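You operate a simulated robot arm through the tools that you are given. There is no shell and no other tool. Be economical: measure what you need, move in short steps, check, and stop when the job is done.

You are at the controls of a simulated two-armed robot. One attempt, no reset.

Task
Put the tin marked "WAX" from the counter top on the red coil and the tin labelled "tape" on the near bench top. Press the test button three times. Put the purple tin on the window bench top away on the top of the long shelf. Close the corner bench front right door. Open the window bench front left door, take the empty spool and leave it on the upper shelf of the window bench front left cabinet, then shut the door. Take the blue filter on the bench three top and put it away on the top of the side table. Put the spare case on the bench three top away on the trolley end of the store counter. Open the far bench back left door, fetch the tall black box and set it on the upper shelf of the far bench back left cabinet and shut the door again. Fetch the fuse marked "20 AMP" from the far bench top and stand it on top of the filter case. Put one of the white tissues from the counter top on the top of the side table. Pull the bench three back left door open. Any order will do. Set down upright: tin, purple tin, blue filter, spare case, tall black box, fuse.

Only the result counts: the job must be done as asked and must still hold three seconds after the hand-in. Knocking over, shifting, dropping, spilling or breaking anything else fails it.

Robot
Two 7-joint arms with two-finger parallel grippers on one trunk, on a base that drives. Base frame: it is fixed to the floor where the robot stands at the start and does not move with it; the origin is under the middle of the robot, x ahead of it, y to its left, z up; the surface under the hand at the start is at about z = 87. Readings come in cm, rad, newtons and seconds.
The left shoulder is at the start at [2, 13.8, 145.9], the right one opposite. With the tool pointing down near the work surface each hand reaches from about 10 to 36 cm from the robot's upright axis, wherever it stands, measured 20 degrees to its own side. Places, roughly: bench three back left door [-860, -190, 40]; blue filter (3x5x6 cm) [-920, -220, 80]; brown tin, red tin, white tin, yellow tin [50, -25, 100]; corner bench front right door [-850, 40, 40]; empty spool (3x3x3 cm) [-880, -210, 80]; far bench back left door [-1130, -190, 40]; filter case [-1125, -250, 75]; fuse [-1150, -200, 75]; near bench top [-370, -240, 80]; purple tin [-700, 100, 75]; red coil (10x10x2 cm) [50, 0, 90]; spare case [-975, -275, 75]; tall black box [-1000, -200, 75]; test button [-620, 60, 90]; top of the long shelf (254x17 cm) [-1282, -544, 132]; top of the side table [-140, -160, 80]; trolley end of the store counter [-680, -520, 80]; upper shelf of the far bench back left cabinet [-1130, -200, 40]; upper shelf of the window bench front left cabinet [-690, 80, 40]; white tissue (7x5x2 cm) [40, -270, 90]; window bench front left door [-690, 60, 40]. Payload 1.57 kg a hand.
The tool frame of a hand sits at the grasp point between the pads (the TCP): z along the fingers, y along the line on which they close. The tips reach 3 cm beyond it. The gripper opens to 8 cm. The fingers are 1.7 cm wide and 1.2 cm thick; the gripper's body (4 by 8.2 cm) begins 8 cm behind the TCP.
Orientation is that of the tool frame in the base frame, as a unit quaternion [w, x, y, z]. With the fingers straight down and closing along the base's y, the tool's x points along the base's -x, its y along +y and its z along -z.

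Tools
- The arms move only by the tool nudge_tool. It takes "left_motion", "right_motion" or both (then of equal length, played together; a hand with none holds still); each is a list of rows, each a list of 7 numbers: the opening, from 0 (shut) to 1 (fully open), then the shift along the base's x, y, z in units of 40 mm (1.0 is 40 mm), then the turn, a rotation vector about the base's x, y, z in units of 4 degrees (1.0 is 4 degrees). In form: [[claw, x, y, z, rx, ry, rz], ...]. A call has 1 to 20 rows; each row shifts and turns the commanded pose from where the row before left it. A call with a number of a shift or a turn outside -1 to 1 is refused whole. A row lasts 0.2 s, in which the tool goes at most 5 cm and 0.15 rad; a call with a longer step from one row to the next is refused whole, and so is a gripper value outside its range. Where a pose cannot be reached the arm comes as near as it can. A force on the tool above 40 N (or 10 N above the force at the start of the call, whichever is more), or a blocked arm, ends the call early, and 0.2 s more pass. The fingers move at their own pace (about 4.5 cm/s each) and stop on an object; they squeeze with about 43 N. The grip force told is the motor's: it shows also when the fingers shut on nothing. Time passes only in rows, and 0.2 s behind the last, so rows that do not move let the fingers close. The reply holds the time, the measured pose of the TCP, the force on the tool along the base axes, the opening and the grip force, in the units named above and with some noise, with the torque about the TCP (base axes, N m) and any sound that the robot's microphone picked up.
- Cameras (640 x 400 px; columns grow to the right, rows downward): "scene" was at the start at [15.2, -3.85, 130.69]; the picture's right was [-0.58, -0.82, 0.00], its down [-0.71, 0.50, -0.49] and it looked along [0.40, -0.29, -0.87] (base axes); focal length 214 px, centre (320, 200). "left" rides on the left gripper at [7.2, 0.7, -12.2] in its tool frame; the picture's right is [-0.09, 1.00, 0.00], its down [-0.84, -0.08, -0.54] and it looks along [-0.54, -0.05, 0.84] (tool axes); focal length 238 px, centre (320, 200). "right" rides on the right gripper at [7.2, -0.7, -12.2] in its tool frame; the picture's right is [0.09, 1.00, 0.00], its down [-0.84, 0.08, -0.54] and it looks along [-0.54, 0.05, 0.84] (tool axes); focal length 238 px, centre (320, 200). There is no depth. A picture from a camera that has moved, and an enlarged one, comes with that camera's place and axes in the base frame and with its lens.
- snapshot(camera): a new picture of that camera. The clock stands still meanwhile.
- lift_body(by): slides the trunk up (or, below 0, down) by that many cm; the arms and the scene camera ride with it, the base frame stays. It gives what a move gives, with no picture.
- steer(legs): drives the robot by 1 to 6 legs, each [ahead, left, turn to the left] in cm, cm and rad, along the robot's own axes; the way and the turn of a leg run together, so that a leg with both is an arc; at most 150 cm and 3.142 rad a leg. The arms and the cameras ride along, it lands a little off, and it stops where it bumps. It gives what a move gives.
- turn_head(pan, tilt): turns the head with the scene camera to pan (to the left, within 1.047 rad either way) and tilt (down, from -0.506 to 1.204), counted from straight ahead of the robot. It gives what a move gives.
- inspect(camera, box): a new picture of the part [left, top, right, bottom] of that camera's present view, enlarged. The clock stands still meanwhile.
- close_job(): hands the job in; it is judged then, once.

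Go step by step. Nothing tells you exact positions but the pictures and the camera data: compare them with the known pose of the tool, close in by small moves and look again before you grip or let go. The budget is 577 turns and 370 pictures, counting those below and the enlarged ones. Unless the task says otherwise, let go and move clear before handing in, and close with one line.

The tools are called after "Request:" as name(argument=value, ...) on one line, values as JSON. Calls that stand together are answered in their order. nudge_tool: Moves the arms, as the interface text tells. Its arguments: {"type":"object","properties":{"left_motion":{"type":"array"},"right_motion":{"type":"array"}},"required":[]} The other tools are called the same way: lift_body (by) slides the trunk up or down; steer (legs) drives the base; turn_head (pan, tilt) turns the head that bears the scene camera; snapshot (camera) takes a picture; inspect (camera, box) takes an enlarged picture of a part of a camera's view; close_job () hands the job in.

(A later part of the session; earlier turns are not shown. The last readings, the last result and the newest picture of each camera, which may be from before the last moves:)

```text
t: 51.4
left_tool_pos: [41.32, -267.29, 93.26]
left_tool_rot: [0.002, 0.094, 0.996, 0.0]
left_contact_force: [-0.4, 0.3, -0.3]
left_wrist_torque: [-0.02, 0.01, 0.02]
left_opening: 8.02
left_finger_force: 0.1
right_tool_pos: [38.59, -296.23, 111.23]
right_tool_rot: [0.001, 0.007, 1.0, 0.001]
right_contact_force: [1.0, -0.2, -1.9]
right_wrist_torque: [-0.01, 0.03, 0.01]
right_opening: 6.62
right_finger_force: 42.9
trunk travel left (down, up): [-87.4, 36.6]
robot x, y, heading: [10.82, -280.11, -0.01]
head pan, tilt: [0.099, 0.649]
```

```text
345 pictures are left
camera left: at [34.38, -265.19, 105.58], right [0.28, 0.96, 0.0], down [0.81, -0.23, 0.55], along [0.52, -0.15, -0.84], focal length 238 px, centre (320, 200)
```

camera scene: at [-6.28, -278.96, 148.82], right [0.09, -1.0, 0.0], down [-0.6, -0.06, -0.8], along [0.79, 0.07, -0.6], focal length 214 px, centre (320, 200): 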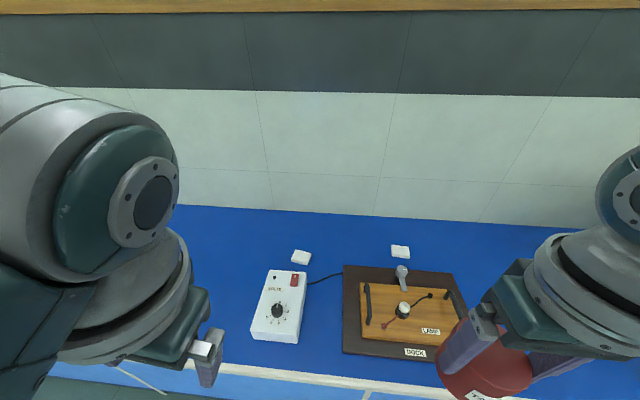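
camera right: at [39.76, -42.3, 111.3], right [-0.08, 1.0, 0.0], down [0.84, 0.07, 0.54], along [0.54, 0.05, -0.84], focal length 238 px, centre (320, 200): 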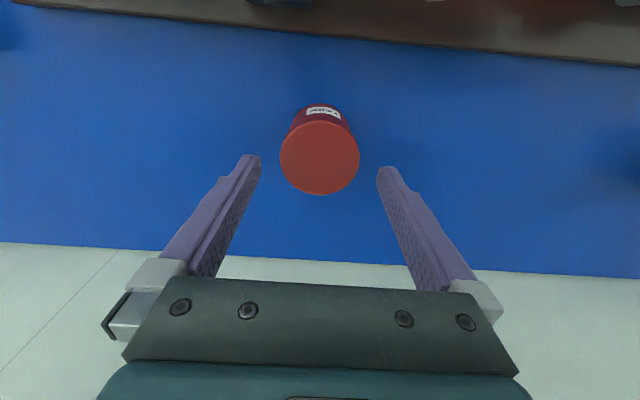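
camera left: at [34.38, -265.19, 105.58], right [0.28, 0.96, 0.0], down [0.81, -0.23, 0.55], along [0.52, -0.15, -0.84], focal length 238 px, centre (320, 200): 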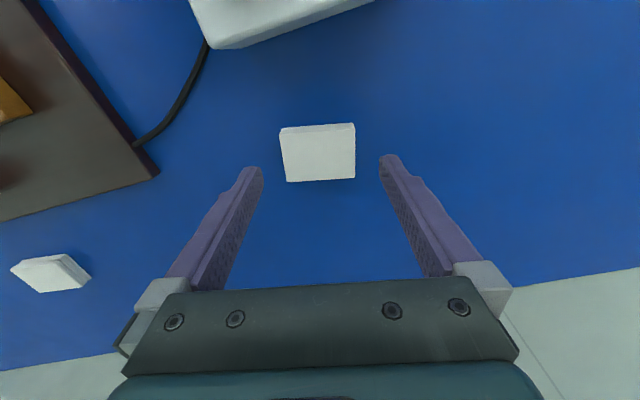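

Request:
nudge_tool(left_motion=[[1, -0.05, 0, -0.4, 0, 0, 0], [1, 0, 0, -0.35, 0, 0, 0], [1, 0, 0, 0, 0, 0, 0], [0, 0, 0, 0, 0, 0, 0], [0, 0, 0, 0, 0, 0, 0], [0, 0, 0, 0, 0, 0, 0], [0, 0, 0, 0, 0, 0, 0], [0, 0, 0, 0, 0, 0, 0]])

Request:
nudge_tool(left_motion=[[0, 0, 0, 0.5, 0, 0, 0], [0, 0, 0, 0.8, 0, 0, 0], [0, 0, 0, 0.8, 0, 0, 0], [0, 0, 0, 0.8, 0, 0, 0], [0, 0, 0, 0.8, 0, 0, 0], [0, 0, 0, 0.8, 0, 0, 0]])

Request:
snapshot(camera="left")

```text
t: 53.2
left_tool_pos: [40.0, -266.95, 91.85]
left_tool_rot: [0.001, 0.094, 0.996, 0.0]
left_contact_force: [-0.2, 0.2, 0.3]
left_wrist_torque: [-0.04, 0.0, -0.03]
left_opening: 0.02
left_finger_force: 14.3
left hand out of reach, approached as far as the arm can: row 1, 2
right_tool_pos: [38.77, -296.31, 111.21]
right_tool_rot: [0.001, 0.008, 1.0, 0.0]
right_contact_force: [0.2, -1.1, -1.6]
right_wrist_torque: [0.01, 0.0, 0.0]
right_opening: 6.64
right_finger_force: 42.7
trunk travel left (down, up): [-87.4, 36.6]
robot x, y, heading: [11.04, -280.01, -0.008]
head pan, tilt: [0.099, 0.649]
```

```text
t: 54.6
left_tool_pos: [40.05, -267.11, 109.8]
left_tool_rot: [0.002, 0.094, 0.996, 0.0]
left_contact_force: [-0.3, -0.4, -0.5]
left_wrist_torque: [-0.01, 0.01, 0.03]
left_opening: 0.01
left_finger_force: 21.3
right_tool_pos: [38.73, -296.36, 111.24]
right_tool_rot: [0.001, 0.009, 1.0, 0.001]
right_contact_force: [0.2, 0.0, -1.8]
right_wrist_torque: [-0.03, 0.01, 0.02]
right_opening: 6.64
right_finger_force: 42.6
trunk travel left (down, up): [-87.4, 36.6]
robot x, y, heading: [11.11, -280.21, -0.006]
head pan, tilt: [0.099, 0.649]
```

```text
344 pictures are left
camera left: at [32.93, -264.89, 122.06], right [0.28, 0.96, 0.0], down [0.81, -0.23, 0.54], along [0.52, -0.15, -0.84], focal length 238 px, centre (320, 200)
```

left: 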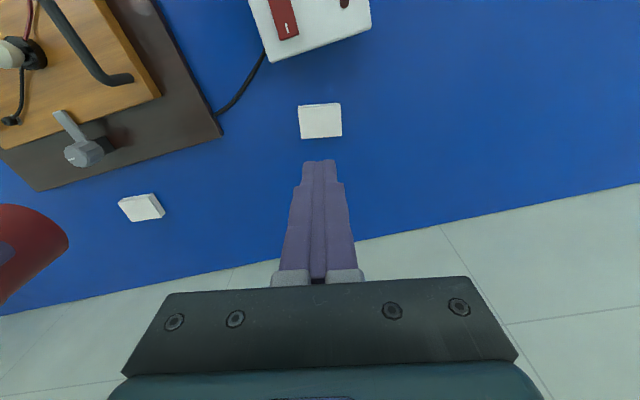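

The arm ran out of reach and closed on nothing; the tissue didn't move. I'll lower the trunk, roll ahead 5 cm and try again.

Request:
steer(legs=[[5, 0, 0]])

Request:
lift_body(by=-5)

Request:
nudge_tool(left_motion=[[1, -0.4, 0, -0.4, 0, 0, 0], [1, -0.4, 0, -0.4, 0, 0, 0], [1, -0.1, 0, -0.4, 0, 0, 0], [1, 0, 0, -0.5, 0, 0, 0], [1, 0, 0, -0.5, 0, 0, 0]])

Request:
snapshot(camera="left")

```text
t: 55.5
left_tool_pos: [44.9, -267.1, 109.75]
left_tool_rot: [0.001, 0.095, 0.995, -0.001]
left_contact_force: [0.8, 0.6, -0.2]
left_wrist_torque: [-0.02, 0.01, -0.01]
left_opening: 0.0
left_finger_force: 21.3
right_tool_pos: [43.68, -296.53, 111.27]
right_tool_rot: [-0.001, 0.008, 1.0, 0.001]
right_contact_force: [-0.3, -0.5, -1.8]
right_wrist_torque: [-0.01, 0.01, -0.06]
right_opening: 6.64
right_finger_force: 43.3
trunk travel left (down, up): [-87.4, 36.6]
robot x, y, heading: [15.95, -280.0, -0.008]
head pan, tilt: [0.099, 0.649]
```

```text
t: 56.5
left_tool_pos: [44.89, -267.12, 104.79]
left_tool_rot: [0.001, 0.094, 0.996, 0.0]
left_contact_force: [0.2, -1.1, 0.0]
left_wrist_torque: [0.01, -0.02, -0.02]
left_opening: 0.0
left_finger_force: 21.4
right_tool_pos: [43.76, -296.32, 106.26]
right_tool_rot: [0.0, 0.008, 1.0, 0.0]
right_contact_force: [0.4, -0.5, -1.8]
right_wrist_torque: [0.01, 0.03, -0.01]
right_opening: 6.64
right_finger_force: 43.1
trunk travel left (down, up): [-82.4, 41.6]
robot x, y, heading: [16.07, -279.7, -0.003]
head pan, tilt: [0.099, 0.649]
```

```text
t: 57.7
left_tool_pos: [41.15, -267.15, 95.98]
left_tool_rot: [0.001, 0.094, 0.996, -0.001]
left_contact_force: [0.6, 0.2, -1.0]
left_wrist_torque: [-0.01, 0.0, 0.0]
left_opening: 8.0
left_finger_force: 0.1
right_tool_pos: [43.58, -296.45, 106.18]
right_tool_rot: [0.0, 0.008, 1.0, 0.0]
right_contact_force: [-0.3, 0.6, -0.6]
right_wrist_torque: [0.01, -0.03, 0.02]
right_opening: 6.61
right_finger_force: 43.1
trunk travel left (down, up): [-82.4, 41.6]
robot x, y, heading: [15.77, -280.11, -0.005]
head pan, tilt: [0.099, 0.649]
```

```text
343 pictures are left
camera left: at [34.22, -264.93, 108.19], right [0.28, 0.96, 0.0], down [0.81, -0.23, 0.54], along [0.52, -0.15, -0.84], focal length 238 px, centre (320, 200)
```

left: 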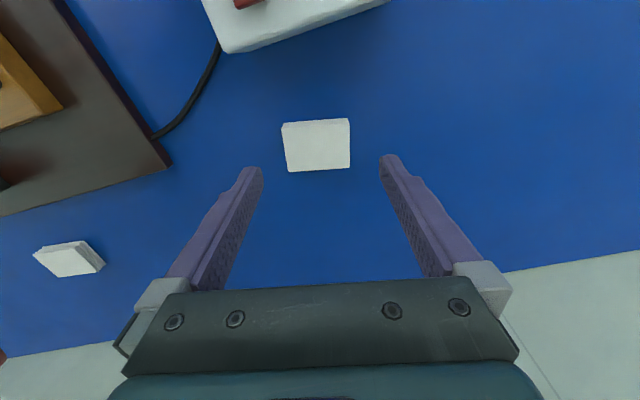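

Request:
nudge_tool(left_motion=[[1, -0.05, 0, -0.6, 0, 0, 0], [1, 0, 0, -0.5, 0, 0, 0], [1, 0, 0, -0.3, 0, 0, 0], [1, 0, 0, 0, 0, 0, 0], [0, 0, 0, 0, 0, 0, 0], [0, 0, 0, 0, 0, 0, 0], [0, 0, 0, 0, 0, 0, 0], [0, 0, 0, 0, 0, 0, 0], [0, 0, 0, 0, 0, 0, 0]])

```text
t: 59.7
left_tool_pos: [41.09, -267.13, 90.35]
left_tool_rot: [0.001, 0.094, 0.996, -0.001]
left_contact_force: [-0.1, -0.1, -0.9]
left_wrist_torque: [0.0, -0.02, 0.01]
left_opening: 0.0
left_finger_force: 14.4
right_tool_pos: [43.56, -296.41, 106.16]
right_tool_rot: [0.001, 0.007, 1.0, 0.0]
right_contact_force: [0.3, 0.7, -2.0]
right_wrist_torque: [0.0, 0.01, -0.01]
right_opening: 6.61
right_finger_force: 43.1
trunk travel left (down, up): [-82.4, 41.6]
robot x, y, heading: [16.22, -279.69, -0.013]
head pan, tilt: [0.099, 0.649]
```

Request:
snapshot(camera="left")

```text
342 pictures are left
camera left: at [34.12, -264.9, 102.61], right [0.28, 0.96, 0.0], down [0.81, -0.23, 0.54], along [0.52, -0.15, -0.84], focal length 238 px, centre (320, 200)
```

left: 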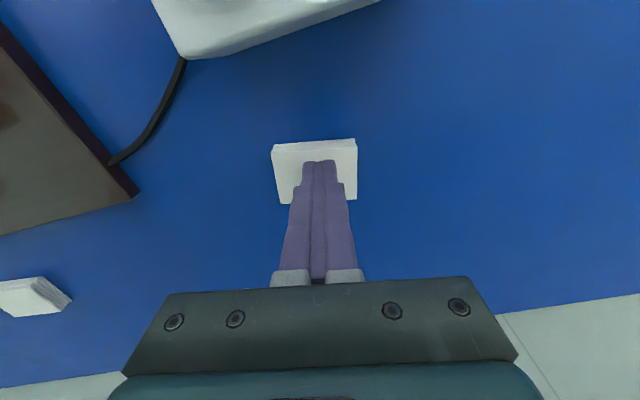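

The tips are still above the tissue, so the surface lies lower than I assumed. I'll rise, open and feel downward.

Request:
nudge_tool(left_motion=[[0, 0, 0, 0.4, 0, 0, 0], [1, 0, 0, 0, 0, 0, 0], [1, 0, 0, 0, 0, 0, 0], [1, 0, 0, 0, 0, 0, 0], [1, 0, 0, 0, 0, 0, 0], [1, 0, 0, -0.4, 0, 0, 0], [1, 0, 0, -0.15, 0, 0, 0], [1, 0, 0, -0.1, 0, 0, 0], [1, 0, 0, -0.1, 0, 0, 0], [1, 0, 0, 0, 0, 0, 0]])

Request:
nudge_tool(left_motion=[[1, 0, 0, -0.1, 0, 0, 0], [1, 0, 0, -0.05, 0, 0, 0], [1, 0, 0, 0, 0, 0, 0]])

```text
t: 61.9
left_tool_pos: [41.13, -267.17, 89.06]
left_tool_rot: [0.001, 0.094, 0.996, 0.0]
left_contact_force: [0.5, 0.6, -0.2]
left_wrist_torque: [0.03, -0.02, 0.01]
left_opening: 7.98
left_finger_force: 0.1
right_tool_pos: [43.6, -296.36, 106.26]
right_tool_rot: [0.001, 0.008, 1.0, 0.0]
right_contact_force: [0.3, -0.4, -2.2]
right_wrist_torque: [0.01, 0.01, -0.05]
right_opening: 6.61
right_finger_force: 43.2
trunk travel left (down, up): [-82.4, 41.6]
robot x, y, heading: [15.56, -279.95, -0.002]
head pan, tilt: [0.099, 0.649]
```

```text
t: 62.7
left_tool_pos: [41.09, -267.12, 88.34]
left_tool_rot: [0.001, 0.094, 0.996, 0.0]
left_contact_force: [0.3, 0.5, 0.6]
left_wrist_torque: [-0.02, -0.01, -0.03]
left_opening: 8.02
left_finger_force: 0.1
right_tool_pos: [43.56, -296.38, 106.21]
right_tool_rot: [-0.001, 0.008, 1.0, 0.0]
right_contact_force: [0.1, 0.2, -1.4]
right_wrist_torque: [-0.02, 0.01, 0.01]
right_opening: 6.62
right_finger_force: 43.6
trunk travel left (down, up): [-82.4, 41.6]
robot x, y, heading: [16.11, -279.96, -0.006]
head pan, tilt: [0.099, 0.649]
```

Request:
nudge_tool(left_motion=[[0.9, 0, 0, 0, 0, 0, 0], [0, 0, 0, 0, 0, 0, 0], [0, 0, 0, 0, 0, 0, 0], [0, 0, 0, 0, 0, 0, 0], [0, 0, 0, 0, 0, 0, 0], [0, 0, 0, 0, 0, 0, 0]])

Request:
snapshot(camera="left")

```text
t: 64.1
left_tool_pos: [41.04, -267.07, 88.39]
left_tool_rot: [0.001, 0.095, 0.996, 0.0]
left_contact_force: [0.1, 0.9, 0.0]
left_wrist_torque: [0.0, -0.02, 0.05]
left_opening: 6.04
left_finger_force: 43.4
right_tool_pos: [43.53, -296.33, 106.16]
right_tool_rot: [0.0, 0.007, 1.0, 0.0]
right_contact_force: [-0.3, 0.3, -2.3]
right_wrist_torque: [0.03, -0.02, 0.01]
right_opening: 6.59
right_finger_force: 43.2
trunk travel left (down, up): [-82.4, 41.6]
robot x, y, heading: [15.7, -280.04, -0.005]
head pan, tilt: [0.099, 0.649]
```

```text
341 pictures are left
camera left: at [34.11, -264.91, 100.62], right [0.28, 0.96, 0.0], down [0.81, -0.23, 0.54], along [0.52, -0.15, -0.84], focal length 238 px, centre (320, 200)
```

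left: 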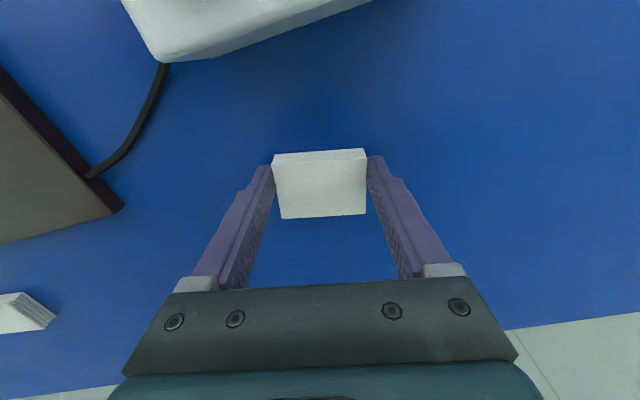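

Tissue gripped. Lifting, backing away from the counter, then I'll turn round to look for the side table.

Request:
nudge_tool(left_motion=[[0, 0, 0, 0.5, 0, 0, 0], [0, 0, 0, 0.8, 0, 0, 0], [0, 0, 0, 0.8, 0, 0, 0], [0, 0, 0, 0.8, 0, 0, 0], [0, 0, 0, 0.8, 0, 0, 0], [0, 0, 0, 0.8, 0, 0, 0]])

Request:
lift_body(by=10)

Request:
steer(legs=[[-65, 0, 0], [0, 0, 3.0]])

Request:
turn_head(pan=0, tilt=0.3)

Request:
snapshot(camera="scene")

```text
t: 65.5
left_tool_pos: [41.01, -267.09, 106.42]
left_tool_rot: [0.001, 0.094, 0.996, 0.001]
left_contact_force: [-0.3, 0.3, 0.1]
left_wrist_torque: [0.01, 0.01, -0.01]
left_opening: 6.04
left_finger_force: 43.6
right_tool_pos: [43.61, -296.38, 106.18]
right_tool_rot: [0.0, 0.008, 1.0, 0.0]
right_contact_force: [0.5, -0.4, -1.1]
right_wrist_torque: [0.0, 0.02, 0.0]
right_opening: 6.63
right_finger_force: 43.0
trunk travel left (down, up): [-82.4, 41.6]
robot x, y, heading: [15.87, -280.06, -0.009]
head pan, tilt: [0.099, 0.649]
```

```text
t: 66.8
left_tool_pos: [40.94, -266.92, 116.39]
left_tool_rot: [0.001, 0.095, 0.995, 0.0]
left_contact_force: [-0.1, -0.3, -0.8]
left_wrist_torque: [-0.02, 0.0, -0.02]
left_opening: 6.03
left_finger_force: 42.8
right_tool_pos: [43.65, -296.34, 116.35]
right_tool_rot: [0.0, 0.008, 1.0, 0.0]
right_contact_force: [0.4, 0.3, -1.1]
right_wrist_torque: [0.0, 0.02, -0.01]
right_opening: 6.6
right_finger_force: 42.9
trunk travel left (down, up): [-92.4, 31.6]
robot x, y, heading: [16.11, -279.51, -0.005]
head pan, tilt: [0.099, 0.649]
```

```text
t: 77.4
left_tool_pos: [-75.64, -288.99, 116.46]
left_tool_rot: [0.0, 0.986, -0.164, -0.002]
left_contact_force: [-0.3, -0.3, -0.1]
left_wrist_torque: [0.02, -0.01, 0.01]
left_opening: 6.01
left_finger_force: 42.9
right_tool_pos: [-74.38, -259.69, 116.26]
right_tool_rot: [0.001, 0.997, -0.075, 0.0]
right_contact_force: [1.0, 0.5, -0.8]
right_wrist_torque: [0.01, 0.0, 0.01]
right_opening: 6.62
right_finger_force: 43.1
trunk travel left (down, up): [-92.4, 31.6]
robot x, y, heading: [-49.13, -279.9, 3.001]
head pan, tilt: [0.099, 0.649]
```

```text
t: 78.3
left_tool_pos: [-75.73, -288.94, 116.5]
left_tool_rot: [0.001, 0.987, -0.163, -0.001]
left_contact_force: [-0.3, 0.1, -0.3]
left_wrist_torque: [-0.01, 0.01, -0.02]
left_opening: 6.02
left_finger_force: 42.8
right_tool_pos: [-74.3, -259.73, 116.26]
right_tool_rot: [0.0, 0.997, -0.075, 0.001]
right_contact_force: [0.0, 0.2, -1.2]
right_wrist_torque: [0.03, -0.02, 0.0]
right_opening: 6.6
right_finger_force: 43.0
trunk travel left (down, up): [-92.4, 31.6]
robot x, y, heading: [-49.34, -279.49, 2.998]
head pan, tilt: [0.0, 0.3]
```

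```text
340 pictures are left
camera scene: at [-68.42, -277.01, 145.99], right [0.14, 0.99, 0.0], down [0.29, -0.04, -0.95], along [-0.95, 0.14, -0.3], focal length 214 px, centre (320, 200)
```

scene: 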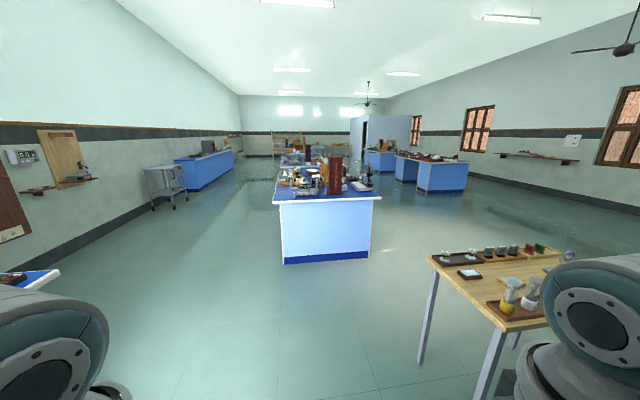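

I see the side table at lower right (x −163…−118, front end at y≈−205) with trays and bottles on it. I'll turn toward +y and stand at its front end.

Request:
steer(legs=[[0, 0, -1.43], [0, 91, 0], [20, 0, 0]])

Request:
turn_head(pan=0, tilt=0.6)

Request:
snapshot(camera="scene")

```text
t: 87.8
left_tool_pos: [-153.62, -234.62, 116.48]
left_tool_rot: [0.0, -0.638, 0.77, 0.0]
left_contact_force: [-0.4, 0.3, 0.4]
left_wrist_torque: [-0.03, -0.03, -0.01]
left_opening: 6.02
left_finger_force: 42.8
right_tool_pos: [-124.26, -231.9, 116.2]
right_tool_rot: [0.0, -0.703, 0.711, 0.0]
right_contact_force: [-0.6, 0.7, -0.8]
right_wrist_torque: [-0.02, -0.01, 0.01]
right_opening: 6.53
right_finger_force: 43.3
trunk travel left (down, up): [-92.4, 31.6]
robot x, y, heading: [-140.68, -259.94, 1.567]
head pan, tilt: [0.0, 0.3]
```

```text
t: 88.6
left_tool_pos: [-153.59, -234.65, 116.44]
left_tool_rot: [0.0, -0.638, 0.77, 0.0]
left_contact_force: [-0.2, 0.3, 0.5]
left_wrist_torque: [0.0, 0.02, -0.01]
left_opening: 6.05
left_finger_force: 42.6
right_tool_pos: [-124.32, -232.0, 116.21]
right_tool_rot: [0.0, -0.703, 0.712, 0.0]
right_contact_force: [-1.5, 0.1, -0.2]
right_wrist_torque: [-0.04, 0.0, -0.03]
right_opening: 6.54
right_finger_force: 43.2
trunk travel left (down, up): [-92.4, 31.6]
robot x, y, heading: [-140.71, -259.49, 1.567]
head pan, tilt: [0.0, 0.6]
```

```text
339 pictures are left
camera scene: at [-140.78, -240.94, 143.26], right [1.0, 0.0, 0.0], down [0.0, -0.56, -0.83], along [0.0, 0.83, -0.56], focal length 214 px, centre (320, 200)
```

scene: 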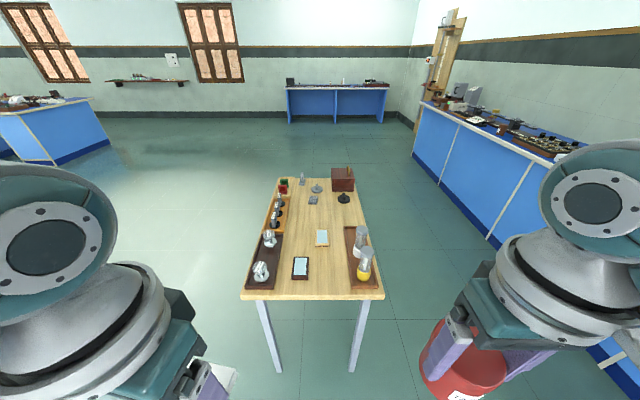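

The table top is x −165…−121, y −202…−123; there's free wood near [-138,-190]. Before nearing the legs I'll look down at my own base.

Request:
turn_head(pan=0, tilt=1.2)

Request:
snapshot(camera="scene")

```text
t: 89.6
left_tool_pos: [-153.56, -234.64, 116.35]
left_tool_rot: [0.0, -0.638, 0.77, 0.0]
left_contact_force: [0.5, -0.9, 0.6]
left_wrist_torque: [-0.02, -0.01, 0.06]
left_opening: 6.03
left_finger_force: 43.1
right_tool_pos: [-124.37, -231.91, 116.19]
right_tool_rot: [0.001, -0.703, 0.711, 0.0]
right_contact_force: [0.0, 0.9, -1.5]
right_wrist_torque: [-0.02, -0.01, 0.01]
right_opening: 6.53
right_finger_force: 43.2
trunk travel left (down, up): [-92.4, 31.6]
robot x, y, heading: [-140.57, -259.78, 1.561]
head pan, tilt: [0.0, 1.201]
```

```text
338 pictures are left
camera scene: at [-140.79, -244.19, 138.79], right [1.0, 0.0, 0.0], down [0.0, -0.93, -0.36], along [0.0, 0.36, -0.93], focal length 214 px, centre (320, 200)
```

scene: 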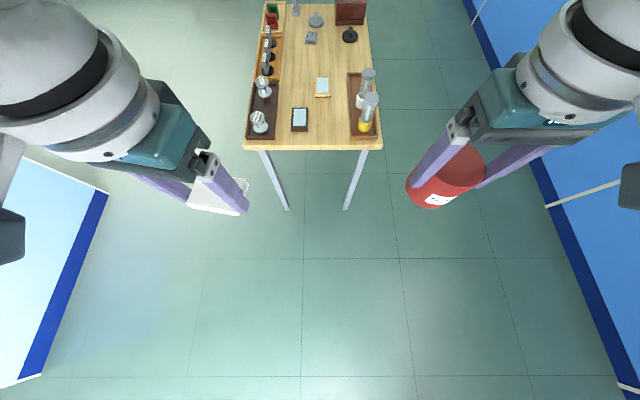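

The floor is clear below me (no base in front), so I can roll close. Shift right 15.5 and ahead 45 to bring the left hand over the free patch.

Request:
steer(legs=[[0, -15.5, 0], [47, 0, 0]])

Request:
snapshot(camera="left")

```text
t: 93.4
left_tool_pos: [-138.08, -188.12, 116.44]
left_tool_rot: [0.001, -0.639, 0.769, 0.0]
left_contact_force: [0.7, -1.0, -0.2]
left_wrist_torque: [0.01, 0.01, -0.01]
left_opening: 6.03
left_finger_force: 42.5
right_tool_pos: [-108.73, -185.28, 116.16]
right_tool_rot: [0.001, -0.702, 0.712, 0.0]
right_contact_force: [0.8, -0.4, -1.6]
right_wrist_torque: [-0.04, -0.02, -0.01]
right_opening: 6.57
right_finger_force: 43.0
trunk travel left (down, up): [-92.4, 31.6]
robot x, y, heading: [-125.03, -212.78, 1.569]
head pan, tilt: [0.0, 1.201]
```

```text
337 pictures are left
camera left: at [-140.0, -194.83, 128.63], right [-0.96, 0.28, 0.0], down [0.23, 0.81, 0.54], along [0.15, 0.52, -0.84], focal length 238 px, centre (320, 200)
```

left: 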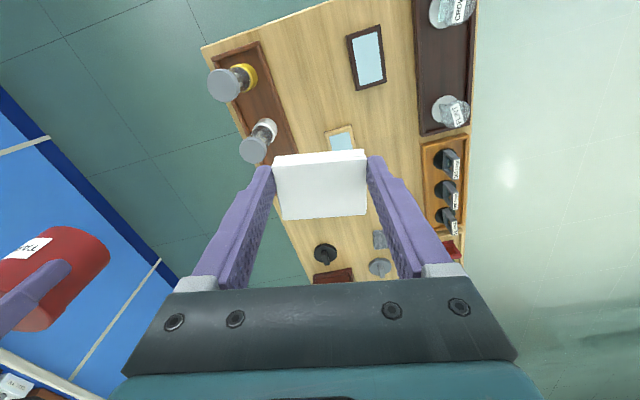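

Request:
nudge_tool(left_motion=[[0, 0.1, 0.3, 0, 0, 0, 0]])

Request:
lift_body(by=-22)

Request:
snapshot(camera="left")

Request:
snapshot(camera="scene")

```text
t: 93.8
left_tool_pos: [-137.61, -186.83, 116.29]
left_tool_rot: [0.001, -0.638, 0.77, 0.001]
left_contact_force: [-0.8, 0.0, 0.5]
left_wrist_torque: [-0.02, 0.0, -0.01]
left_opening: 6.02
left_finger_force: 43.0
right_tool_pos: [-108.69, -185.45, 116.32]
right_tool_rot: [0.0, -0.702, 0.712, 0.001]
right_contact_force: [-0.5, 0.3, -0.9]
right_wrist_torque: [-0.02, -0.03, -0.01]
right_opening: 6.54
right_finger_force: 42.8
trunk travel left (down, up): [-92.4, 31.6]
robot x, y, heading: [-125.39, -212.98, 1.566]
head pan, tilt: [0.0, 1.201]
```

```text
t: 96.1
left_tool_pos: [-137.59, -186.79, 94.46]
left_tool_rot: [0.0, -0.638, 0.77, 0.001]
left_contact_force: [0.0, -0.5, 0.2]
left_wrist_torque: [0.03, 0.03, -0.02]
left_opening: 6.02
left_finger_force: 42.5
right_tool_pos: [-108.72, -185.36, 94.27]
right_tool_rot: [-0.001, -0.703, 0.712, 0.0]
right_contact_force: [-0.2, -0.7, -1.6]
right_wrist_torque: [-0.04, 0.0, 0.03]
right_opening: 6.51
right_finger_force: 42.4
trunk travel left (down, up): [-70.4, 53.6]
robot x, y, heading: [-125.17, -213.01, 1.571]
head pan, tilt: [0.0, 1.201]
```

```text
336 pictures are left
camera left: at [-139.62, -193.62, 106.6], right [-0.96, 0.28, 0.0], down [0.23, 0.81, 0.54], along [0.15, 0.52, -0.84], focal length 238 px, centre (320, 200)
```

left: 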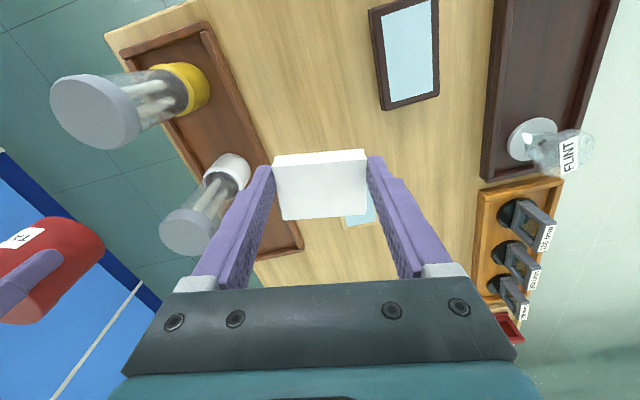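

```text
335 pictures are left
camera scene: at [-125.22, -197.56, 116.79], right [1.0, 0.0, 0.0], down [0.0, -0.93, -0.36], along [0.0, 0.36, -0.93], focal length 214 px, centre (320, 200)
```

scene: 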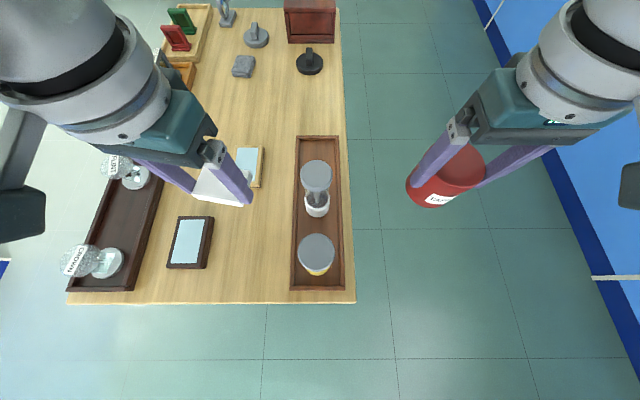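

Request:
nudge_tool(left_motion=[[0, 0, -0.2, -0.6, 0, 0, 0], [0, 0, 0, -0.6, 0, 0, 0], [0, 0, 0, -0.5, 0, 0, 0], [0, 0, 0, -0.3, 0, 0, 0], [0, 0, 0, 0, 0, 0, 0]])

Request:
nudge_tool(left_motion=[[0, 0, 0, -0.15, 0, 0, 0], [0, 0, 0, -0.15, 0, 0, 0], [0, 0, 0, -0.15, 0, 0, 0], [0, 0, 0, -0.15, 0, 0, 0], [0, 0, 0, 0, 0, 0, 0]])

```text
t: 97.3
left_tool_pos: [-137.61, -187.61, 86.43]
left_tool_rot: [0.001, -0.639, 0.77, 0.001]
left_contact_force: [-0.6, 1.4, -0.2]
left_wrist_torque: [0.0, 0.01, 0.01]
left_opening: 6.03
left_finger_force: 43.5
right_tool_pos: [-108.62, -185.44, 94.16]
right_tool_rot: [0.0, -0.702, 0.712, 0.0]
right_contact_force: [0.6, 0.7, -1.3]
right_wrist_torque: [-0.04, -0.01, 0.01]
right_opening: 6.56
right_finger_force: 42.9
trunk travel left (down, up): [-70.4, 53.6]
robot x, y, heading: [-125.25, -212.9, 1.563]
head pan, tilt: [0.0, 1.201]
```

```text
t: 98.5
left_tool_pos: [-137.74, -187.67, 83.98]
left_tool_rot: [0.001, -0.638, 0.77, 0.0]
left_contact_force: [0.1, -0.3, 1.0]
left_wrist_torque: [0.0, 0.03, 0.02]
left_opening: 6.03
left_finger_force: 42.9
right_tool_pos: [-108.69, -185.39, 94.32]
right_tool_rot: [0.0, -0.702, 0.712, 0.001]
right_contact_force: [0.0, 0.7, -1.8]
right_wrist_torque: [-0.03, -0.02, 0.04]
right_opening: 6.51
right_finger_force: 43.1
trunk travel left (down, up): [-70.4, 53.6]
robot x, y, heading: [-124.99, -213.22, 1.563]
head pan, tilt: [0.0, 1.201]
```

Request:
nudge_tool(left_motion=[[0, 0, 0, -0.15, 0, 0, 0], [0, 0, 0, -0.15, 0, 0, 0], [0, 0, 0, -0.15, 0, 0, 0], [0, 0, 0, -0.15, 0, 0, 0], [0, 0, 0, -0.15, 0, 0, 0], [0, 0, 0, 0, 0, 0, 0]])

Request:
snapshot(camera="left")

```text
t: 99.9
left_tool_pos: [-137.56, -187.49, 81.19]
left_tool_rot: [0.002, -0.638, 0.77, 0.0]
left_contact_force: [0.8, -6.6, 31.7]
left_wrist_torque: [-0.16, 0.0, -0.04]
left_opening: 6.04
left_finger_force: 43.1
right_tool_pos: [-108.77, -185.4, 94.22]
right_tool_rot: [-0.001, -0.702, 0.712, 0.0]
right_contact_force: [0.4, 0.4, -1.3]
right_wrist_torque: [-0.02, 0.04, -0.02]
right_opening: 6.51
right_finger_force: 42.9
trunk travel left (down, up): [-70.4, 53.6]
robot x, y, heading: [-124.93, -213.2, 1.566]
head pan, tilt: [0.0, 1.201]
```

```text
334 pictures are left
camera left: at [-139.63, -194.34, 93.29], right [-0.96, 0.28, 0.0], down [0.23, 0.81, 0.54], along [0.15, 0.52, -0.84], focal length 238 px, centre (320, 200)
```

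left: 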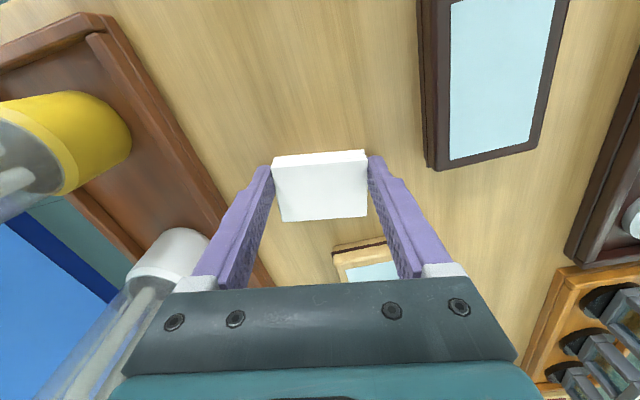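

Contact. Release the tissue and rise.

Request:
nudge_tool(left_motion=[[0, 0, 0, 0.05, 0, 0, 0], [1, 0, 0, 0, 0, 0, 0], [1, 0, 0, 0, 0, 0, 0], [1, 0, 0, 0, 0, 0, 0], [1, 0, 0, 0.5, 0, 0, 0], [1, 0, 0, 0.9, 0, 0, 0], [1, 0, 0, 1, 0, 0, 0], [1, 0, 0, 1, 0, 0, 0]])

Request:
lift_body(by=22)

Request:
snapshot(camera="left")

```text
t: 101.7
left_tool_pos: [-137.65, -187.62, 94.74]
left_tool_rot: [0.001, -0.639, 0.77, 0.001]
left_contact_force: [-0.9, -0.8, 1.1]
left_wrist_torque: [0.0, -0.01, 0.0]
left_opening: 7.98
left_finger_force: 0.0
right_tool_pos: [-108.65, -185.31, 94.14]
right_tool_rot: [0.0, -0.702, 0.712, 0.001]
right_contact_force: [-0.3, 0.3, -1.8]
right_wrist_torque: [0.01, 0.0, 0.02]
right_opening: 6.51
right_finger_force: 43.2
trunk travel left (down, up): [-70.4, 53.6]
robot x, y, heading: [-125.13, -212.87, 1.57]
head pan, tilt: [0.0, 1.201]
```

```text
t: 104.0
left_tool_pos: [-137.57, -187.6, 116.75]
left_tool_rot: [0.001, -0.638, 0.77, 0.0]
left_contact_force: [0.2, -0.3, -0.6]
left_wrist_torque: [-0.01, -0.01, -0.01]
left_opening: 7.98
left_finger_force: 0.0
right_tool_pos: [-108.75, -185.51, 116.27]
right_tool_rot: [0.0, -0.702, 0.712, 0.0]
right_contact_force: [0.1, 0.4, -1.5]
right_wrist_torque: [-0.02, 0.02, 0.01]
right_opening: 6.49
right_finger_force: 42.9
trunk travel left (down, up): [-92.4, 31.6]
robot x, y, heading: [-124.65, -213.17, 1.564]
head pan, tilt: [0.0, 1.201]
```

```text
333 pictures are left
camera left: at [-139.55, -194.48, 128.99], right [-0.96, 0.28, 0.0], down [0.23, 0.81, 0.54], along [0.15, 0.52, -0.84], focal length 238 px, centre (320, 200)
```

left: 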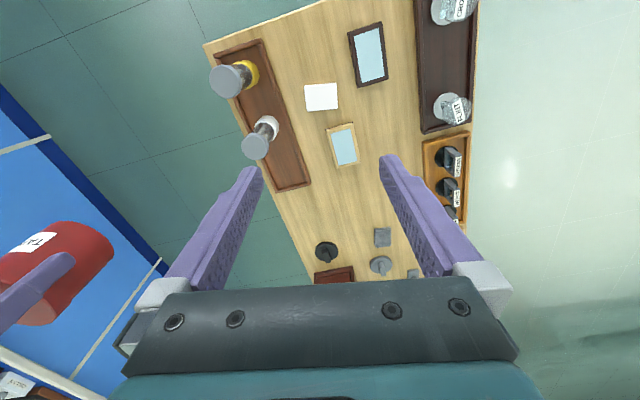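

Tissue is on the side table. Now off to the near bench (its near face at x≈−290): back away, turn to face −x and approach.

Request:
steer(legs=[[-40, 0, 0], [0, 0, 1.57], [105, 0, 0]])

Request:
turn_head(pan=0, tilt=0.55)

Request:
snapshot(camera="scene")

```text
t: 115.4
left_tool_pos: [-256.87, -262.83, 116.78]
left_tool_rot: [-0.001, 0.995, -0.103, -0.001]
left_contact_force: [0.8, 0.4, 1.2]
left_wrist_torque: [0.01, 0.0, 0.0]
left_opening: 7.98
left_finger_force: 0.0
right_tool_pos: [-258.67, -233.86, 116.26]
right_tool_rot: [0.0, 1.0, -0.016, -0.001]
right_contact_force: [-1.0, 0.4, -1.4]
right_wrist_torque: [-0.03, -0.02, -0.02]
right_opening: 6.42
right_finger_force: 42.5
trunk travel left (down, up): [-92.4, 31.6]
robot x, y, heading: [-231.23, -250.72, 3.121]
head pan, tilt: [0.0, 1.201]
```

```text
t: 116.4
left_tool_pos: [-256.87, -262.68, 116.74]
left_tool_rot: [0.0, 0.995, -0.103, 0.0]
left_contact_force: [-0.1, 1.2, -0.2]
left_wrist_torque: [0.02, -0.01, 0.0]
left_opening: 8.0
left_finger_force: 0.0
right_tool_pos: [-258.51, -233.93, 116.24]
right_tool_rot: [0.0, 1.0, -0.016, 0.0]
right_contact_force: [-0.5, -0.4, -1.4]
right_wrist_torque: [-0.02, -0.04, 0.02]
right_opening: 6.41
right_finger_force: 43.0
trunk travel left (down, up): [-92.4, 31.6]
robot x, y, heading: [-230.8, -250.46, 3.121]
head pan, tilt: [0.0, 0.55]
```

```text
332 pictures are left
camera scene: at [-250.31, -250.37, 143.69], right [0.02, 1.0, 0.0], down [0.52, -0.01, -0.85], along [-0.85, 0.02, -0.52], focal length 214 px, centre (320, 200)
```

scene: 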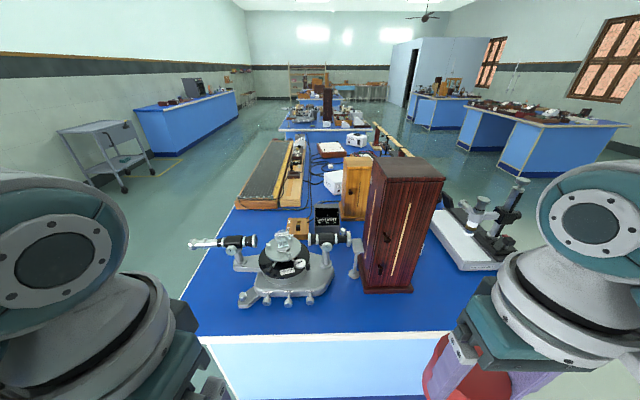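

The near bench has a free corner at about [-289,-210] in front-right of the tall cupboard. I'll tuck the left hand back and up, then position the right hand there.

Request:
nudge_tool(left_motion=[[1, 0.7, -0.4, 0.7, 0, 0, 0], [1, 0.7, -0.4, 0.7, 0, 0, 0], [1, 0.7, -0.4, 0.7, 0, 0, 0], [1, 0.4, -0.3, 0.7, 0, 0, 0], [1, 0, 0, 0.7, 0, 0, 0]])

Request:
steer(legs=[[0, -23.5, 0.0206], [30.3, 0, 0]])

Request:
snapshot(camera="right")

Request:
snapshot(camera="scene")

```text
t: 117.0
left_tool_pos: [-251.51, -270.85, 119.4]
left_tool_rot: [0.08, 0.99, -0.116, -0.004]
left_contact_force: [-0.1, -0.2, 0.3]
left_wrist_torque: [-0.03, -0.01, -0.01]
left_opening: 8.02
left_finger_force: 0.1
left hand out of reach, approached as far as the arm can: row 1, 2, 3
right_tool_pos: [-258.52, -233.89, 116.21]
right_tool_rot: [0.001, 1.0, -0.016, 0.0]
right_contact_force: [0.0, 0.2, -1.6]
right_wrist_torque: [0.02, 0.0, 0.01]
right_opening: 6.42
right_finger_force: 43.2
trunk travel left (down, up): [-92.4, 31.6]
robot x, y, heading: [-231.34, -250.72, 3.124]
head pan, tilt: [0.0, 0.55]
stopped in row 3 (left hand): the arm was blocked; the commanded pose is now the measured one
```

```text
t: 120.5
left_tool_pos: [-281.35, -247.62, 119.31]
left_tool_rot: [0.079, 0.991, -0.105, -0.003]
left_contact_force: [-0.3, 0.3, -0.1]
left_wrist_torque: [0.0, 0.01, 0.0]
left_opening: 8.02
left_finger_force: 0.0
right_tool_pos: [-289.06, -211.08, 116.23]
right_tool_rot: [0.0, 1.0, -0.005, 0.002]
right_contact_force: [-0.2, 0.1, -0.9]
right_wrist_torque: [0.02, -0.03, 0.02]
right_opening: 6.38
right_finger_force: 43.7
trunk travel left (down, up): [-92.4, 31.6]
robot x, y, heading: [-261.47, -227.34, 3.142]
head pan, tilt: [0.0, 0.55]
```

```text
331 pictures are left
camera right: at [-281.97, -210.42, 128.48], right [0.08, -1.0, 0.0], down [-0.84, -0.07, 0.54], along [-0.54, -0.04, -0.84], focal length 238 px, centre (320, 200)
```

right: 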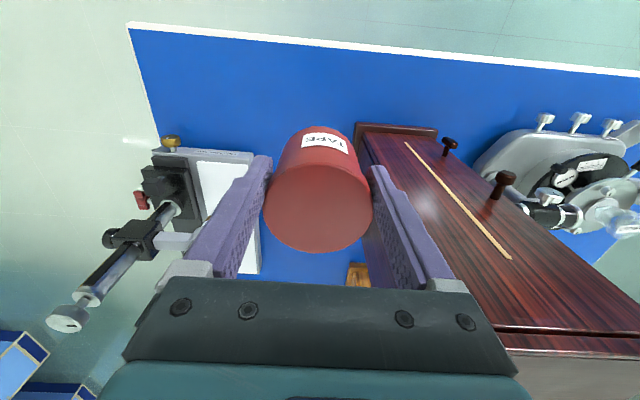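

```text
330 pictures are left
camera scene: at [-280.51, -227.34, 143.7], right [0.0, 1.0, 0.0], down [0.52, 0.0, -0.85], along [-0.85, 0.0, -0.52], focal length 214 px, centre (320, 200)
```

scene: 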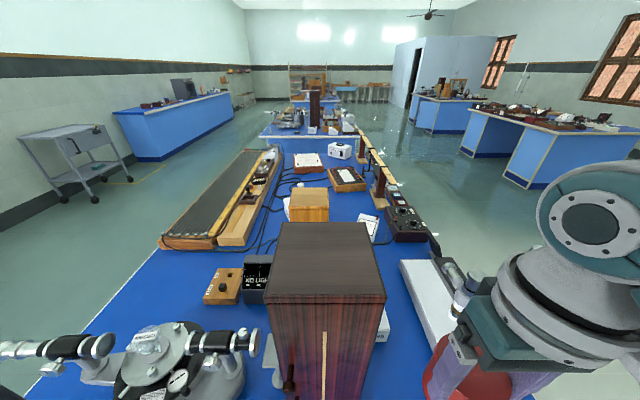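

Request:
steer(legs=[[1, -8, 0]])

Request:
lift_body(by=-17)

Request:
snapshot(camera="right")

Request:
snapshot(camera="left")

```text
t: 121.5
left_tool_pos: [-282.35, -239.8, 119.35]
left_tool_rot: [0.079, 0.991, -0.104, -0.003]
left_contact_force: [0.3, -0.4, -0.1]
left_wrist_torque: [-0.03, 0.02, -0.03]
left_opening: 7.99
left_finger_force: 0.1
right_tool_pos: [-290.11, -203.13, 116.25]
right_tool_rot: [0.001, 1.0, -0.005, 0.001]
right_contact_force: [0.0, 0.4, -0.2]
right_wrist_torque: [0.01, -0.05, -0.01]
right_opening: 6.39
right_finger_force: 43.4
trunk travel left (down, up): [-92.4, 31.6]
robot x, y, heading: [-262.32, -219.24, 3.139]
head pan, tilt: [0.0, 0.55]
```

```text
t: 123.4
left_tool_pos: [-282.35, -239.67, 102.35]
left_tool_rot: [0.08, 0.991, -0.105, -0.003]
left_contact_force: [-0.4, 0.4, 0.1]
left_wrist_torque: [0.0, -0.02, 0.02]
left_opening: 7.99
left_finger_force: 0.1
right_tool_pos: [-290.23, -203.17, 99.2]
right_tool_rot: [0.001, 1.0, -0.005, 0.001]
right_contact_force: [-0.7, 0.2, -1.0]
right_wrist_torque: [-0.01, 0.01, -0.04]
right_opening: 6.4
right_finger_force: 43.2
trunk travel left (down, up): [-75.4, 48.6]
robot x, y, heading: [-262.12, -219.07, 3.143]
head pan, tilt: [0.0, 0.55]
```

```text
329 pictures are left
camera right: at [-282.94, -202.49, 111.48], right [0.08, -1.0, 0.0], down [-0.84, -0.07, 0.54], along [-0.54, -0.04, -0.84], focal length 238 px, centre (320, 200)
```

right: 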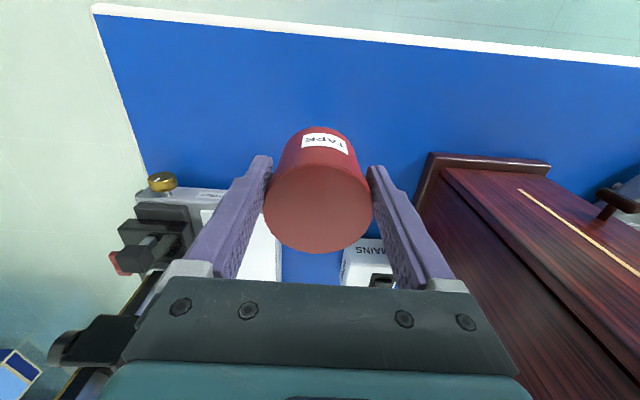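

```text
328 pictures are left
camera left: at [-275.2, -239.89, 114.65], right [-0.3, -0.94, 0.16], down [-0.79, 0.33, 0.51], along [-0.54, 0.03, -0.84], focal length 238 px, centre (320, 200)
```

left: 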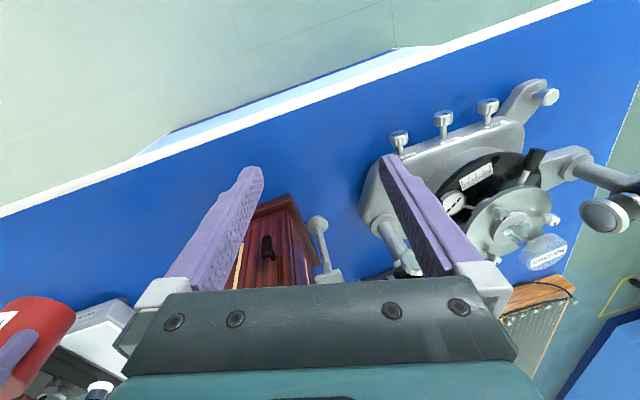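

Request:
nudge_tool(right_motion=[[0, 0.1, 0, -0.5, 0, 0, 0], [0, 0.1, 0, -0.5, 0, 0, 0], [0, 0, 0, -0.5, 0, 0, 0], [0, 0, 0, -0.5, 0, 0, 0], [0, 0, 0, -0.3, 0, 0, 0], [0, 0, 0, 0, 0, 0, 0]])

Request:
nudge_tool(right_motion=[[0, 0, 0, -0.15, 0, 0, 0], [0, 0, 0, -0.15, 0, 0, 0], [0, 0, 0, -0.15, 0, 0, 0], [0, 0, 0, -0.15, 0, 0, 0], [0, 0, 0, -0.15, 0, 0, 0], [0, 0, 0, -0.15, 0, 0, 0], [0, 0, 0, 0, 0, 0, 0]])

Request:
snapshot(camera="right")

```text
t: 124.8
left_tool_pos: [-282.39, -239.84, 102.32]
left_tool_rot: [0.08, 0.991, -0.105, -0.003]
left_contact_force: [0.2, -0.1, 0.7]
left_wrist_torque: [0.0, 0.0, 0.01]
left_opening: 8.02
left_finger_force: 0.1
right_tool_pos: [-289.29, -203.03, 90.0]
right_tool_rot: [0.0, 1.0, -0.006, 0.001]
right_contact_force: [0.5, 0.5, -2.2]
right_wrist_torque: [0.01, -0.04, -0.01]
right_opening: 6.38
right_finger_force: 43.0
trunk travel left (down, up): [-75.4, 48.6]
robot x, y, heading: [-262.67, -219.56, 3.144]
head pan, tilt: [0.0, 0.55]
```

```text
t: 126.4
left_tool_pos: [-282.32, -239.83, 102.39]
left_tool_rot: [0.079, 0.991, -0.104, -0.003]
left_contact_force: [0.1, 1.0, -0.4]
left_wrist_torque: [0.01, -0.03, 0.02]
left_opening: 7.99
left_finger_force: 0.1
right_tool_pos: [-289.49, -203.05, 86.48]
right_tool_rot: [0.001, 1.0, -0.005, 0.0]
right_contact_force: [6.1, -1.3, 29.0]
right_wrist_torque: [0.03, 0.28, -0.08]
right_opening: 6.23
right_finger_force: 42.6
trunk travel left (down, up): [-75.4, 48.6]
robot x, y, heading: [-262.46, -219.74, 3.145]
head pan, tilt: [0.0, 0.55]
```

```text
327 pictures are left
camera right: at [-282.19, -202.46, 98.72], right [0.08, -1.0, 0.0], down [-0.84, -0.07, 0.54], along [-0.54, -0.05, -0.84], focal length 238 px, centre (320, 200)
```

right: 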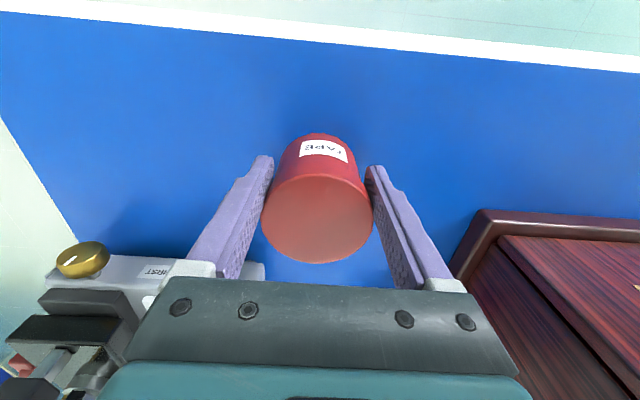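

Request:
nudge_tool(right_motion=[[0, 0, 0, 0.03, 0, 0, 0], [0, 0, 0, 0, 0, 0, 0], [1, 0, 0, 0, 0, 0, 0], [1, 0, 0, 0, 0, 0, 0], [1, 0, 0, 0, 0, 0, 0], [1, 0, 0, 0.4, 0, 0, 0], [1, 0, 0, 0.8, 0, 0, 0], [1, 0, 0, 1, 0, 0, 0], [1, 0, 0, 1, 0, 0, 0]])

Request:
snapshot(camera="right")

```text
t: 128.4
left_tool_pos: [-282.45, -239.86, 102.37]
left_tool_rot: [0.08, 0.991, -0.104, -0.003]
left_contact_force: [-0.1, -0.7, -0.3]
left_wrist_torque: [0.03, 0.0, 0.03]
left_opening: 8.01
left_finger_force: 0.2
right_tool_pos: [-289.17, -203.16, 99.41]
right_tool_rot: [0.0, 1.0, -0.006, 0.001]
right_contact_force: [0.2, -0.1, 0.0]
right_wrist_torque: [0.02, -0.01, -0.01]
right_opening: 7.98
right_finger_force: 0.0
trunk travel left (down, up): [-75.4, 48.6]
robot x, y, heading: [-262.3, -219.37, 3.141]
head pan, tilt: [0.0, 0.55]
```

```text
326 pictures are left
camera right: at [-282.05, -202.48, 111.68], right [0.08, -1.0, 0.0], down [-0.84, -0.07, 0.54], along [-0.54, -0.04, -0.84], focal length 238 px, centre (320, 200)
```

right: 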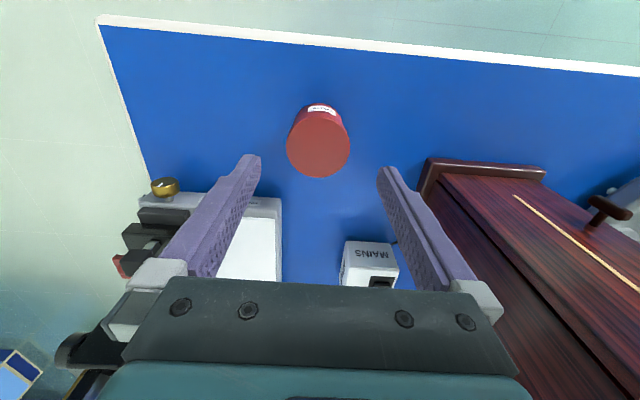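

The TAPE tin stands on the near bench. Next the window bench side: back off, move to y≈−65, drive along and face +y near the test button.

Request:
lift_body(by=15)

Request:
steer(legs=[[-25, 0, 0], [0, -150, 0], [150, 0, 0], [150, 0, 0], [30, 0, 0], [0, 0, -1.57]])

Request:
snapshot(camera="scene")

```text
t: 130.2
left_tool_pos: [-282.35, -239.93, 117.35]
left_tool_rot: [0.079, 0.991, -0.104, -0.003]
left_contact_force: [0.5, -0.5, 0.6]
left_wrist_torque: [-0.02, -0.01, 0.04]
left_opening: 7.99
left_finger_force: 0.0
right_tool_pos: [-289.23, -203.09, 114.39]
right_tool_rot: [0.0, 1.0, -0.005, 0.001]
right_contact_force: [-0.7, 0.1, 0.0]
right_wrist_torque: [0.01, 0.01, 0.0]
right_opening: 8.0
right_finger_force: 0.1
trunk travel left (down, up): [-90.4, 33.6]
robot x, y, heading: [-262.2, -219.19, 3.14]
head pan, tilt: [0.0, 0.55]
```

```text
t: 158.5
left_tool_pos: [-588.88, -52.56, 117.39]
left_tool_rot: [-0.054, -0.634, 0.769, 0.058]
left_contact_force: [-0.1, -0.1, -0.7]
left_wrist_torque: [0.03, 0.01, 0.0]
left_opening: 8.0
left_finger_force: 0.1
right_tool_pos: [-552.22, -45.04, 114.42]
right_tool_rot: [0.001, 0.709, -0.705, 0.001]
right_contact_force: [-0.6, 0.1, 1.0]
right_wrist_torque: [-0.01, -0.01, 0.02]
right_opening: 7.98
right_finger_force: 0.1
trunk travel left (down, up): [-90.4, 33.6]
robot x, y, heading: [-567.86, -72.26, 1.585]
head pan, tilt: [0.0, 0.55]
```

```text
325 pictures are left
camera scene: at [-568.56, -53.23, 141.7], right [1.0, 0.02, 0.0], down [0.01, -0.52, -0.85], along [-0.01, 0.85, -0.52], focal length 214 px, centre (320, 200)
```

scene: 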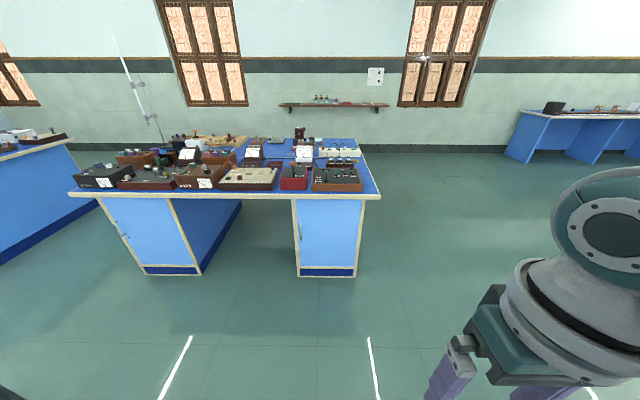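

Request:
inspect(camera="scene", box=[70, 115, 230, 215])

Request:
inspect(camera="scene", box=[220, 115, 380, 215])

```text
4.00 times, centred on (150, 165) of scene
camera zoom: at [-568.56, -53.23, 141.7], right [1.0, 0.02, 0.0], down [0.01, -0.52, -0.85], along [-0.01, 0.85, -0.52], focal length 858 px, centre (1000, 340)
```

zoom: 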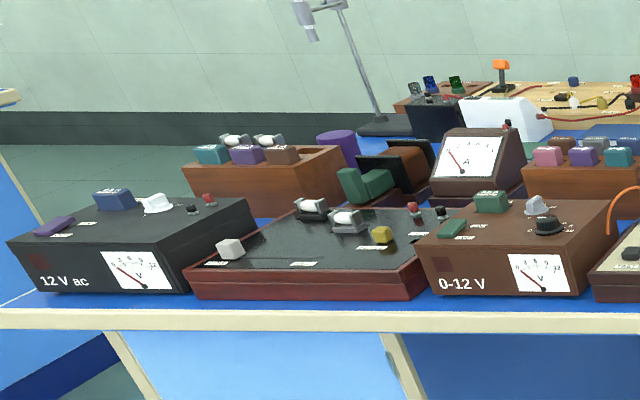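

```text
4.00 times, centred on (300, 165) of scene
camera zoom: at [-568.56, -53.23, 141.7], right [1.0, 0.02, 0.0], down [0.01, -0.52, -0.85], along [-0.01, 0.85, -0.52], focal length 858 px, centre (400, 340)
```

zoom: 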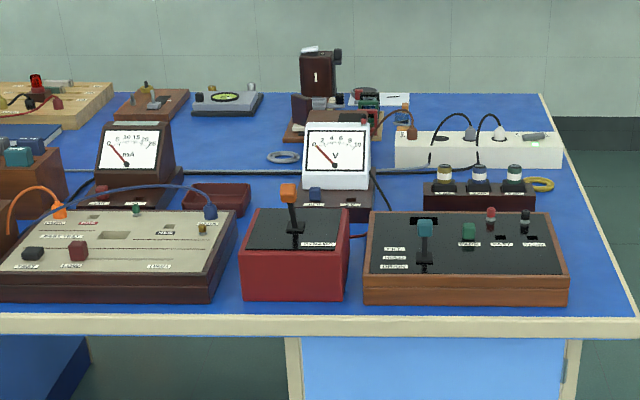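

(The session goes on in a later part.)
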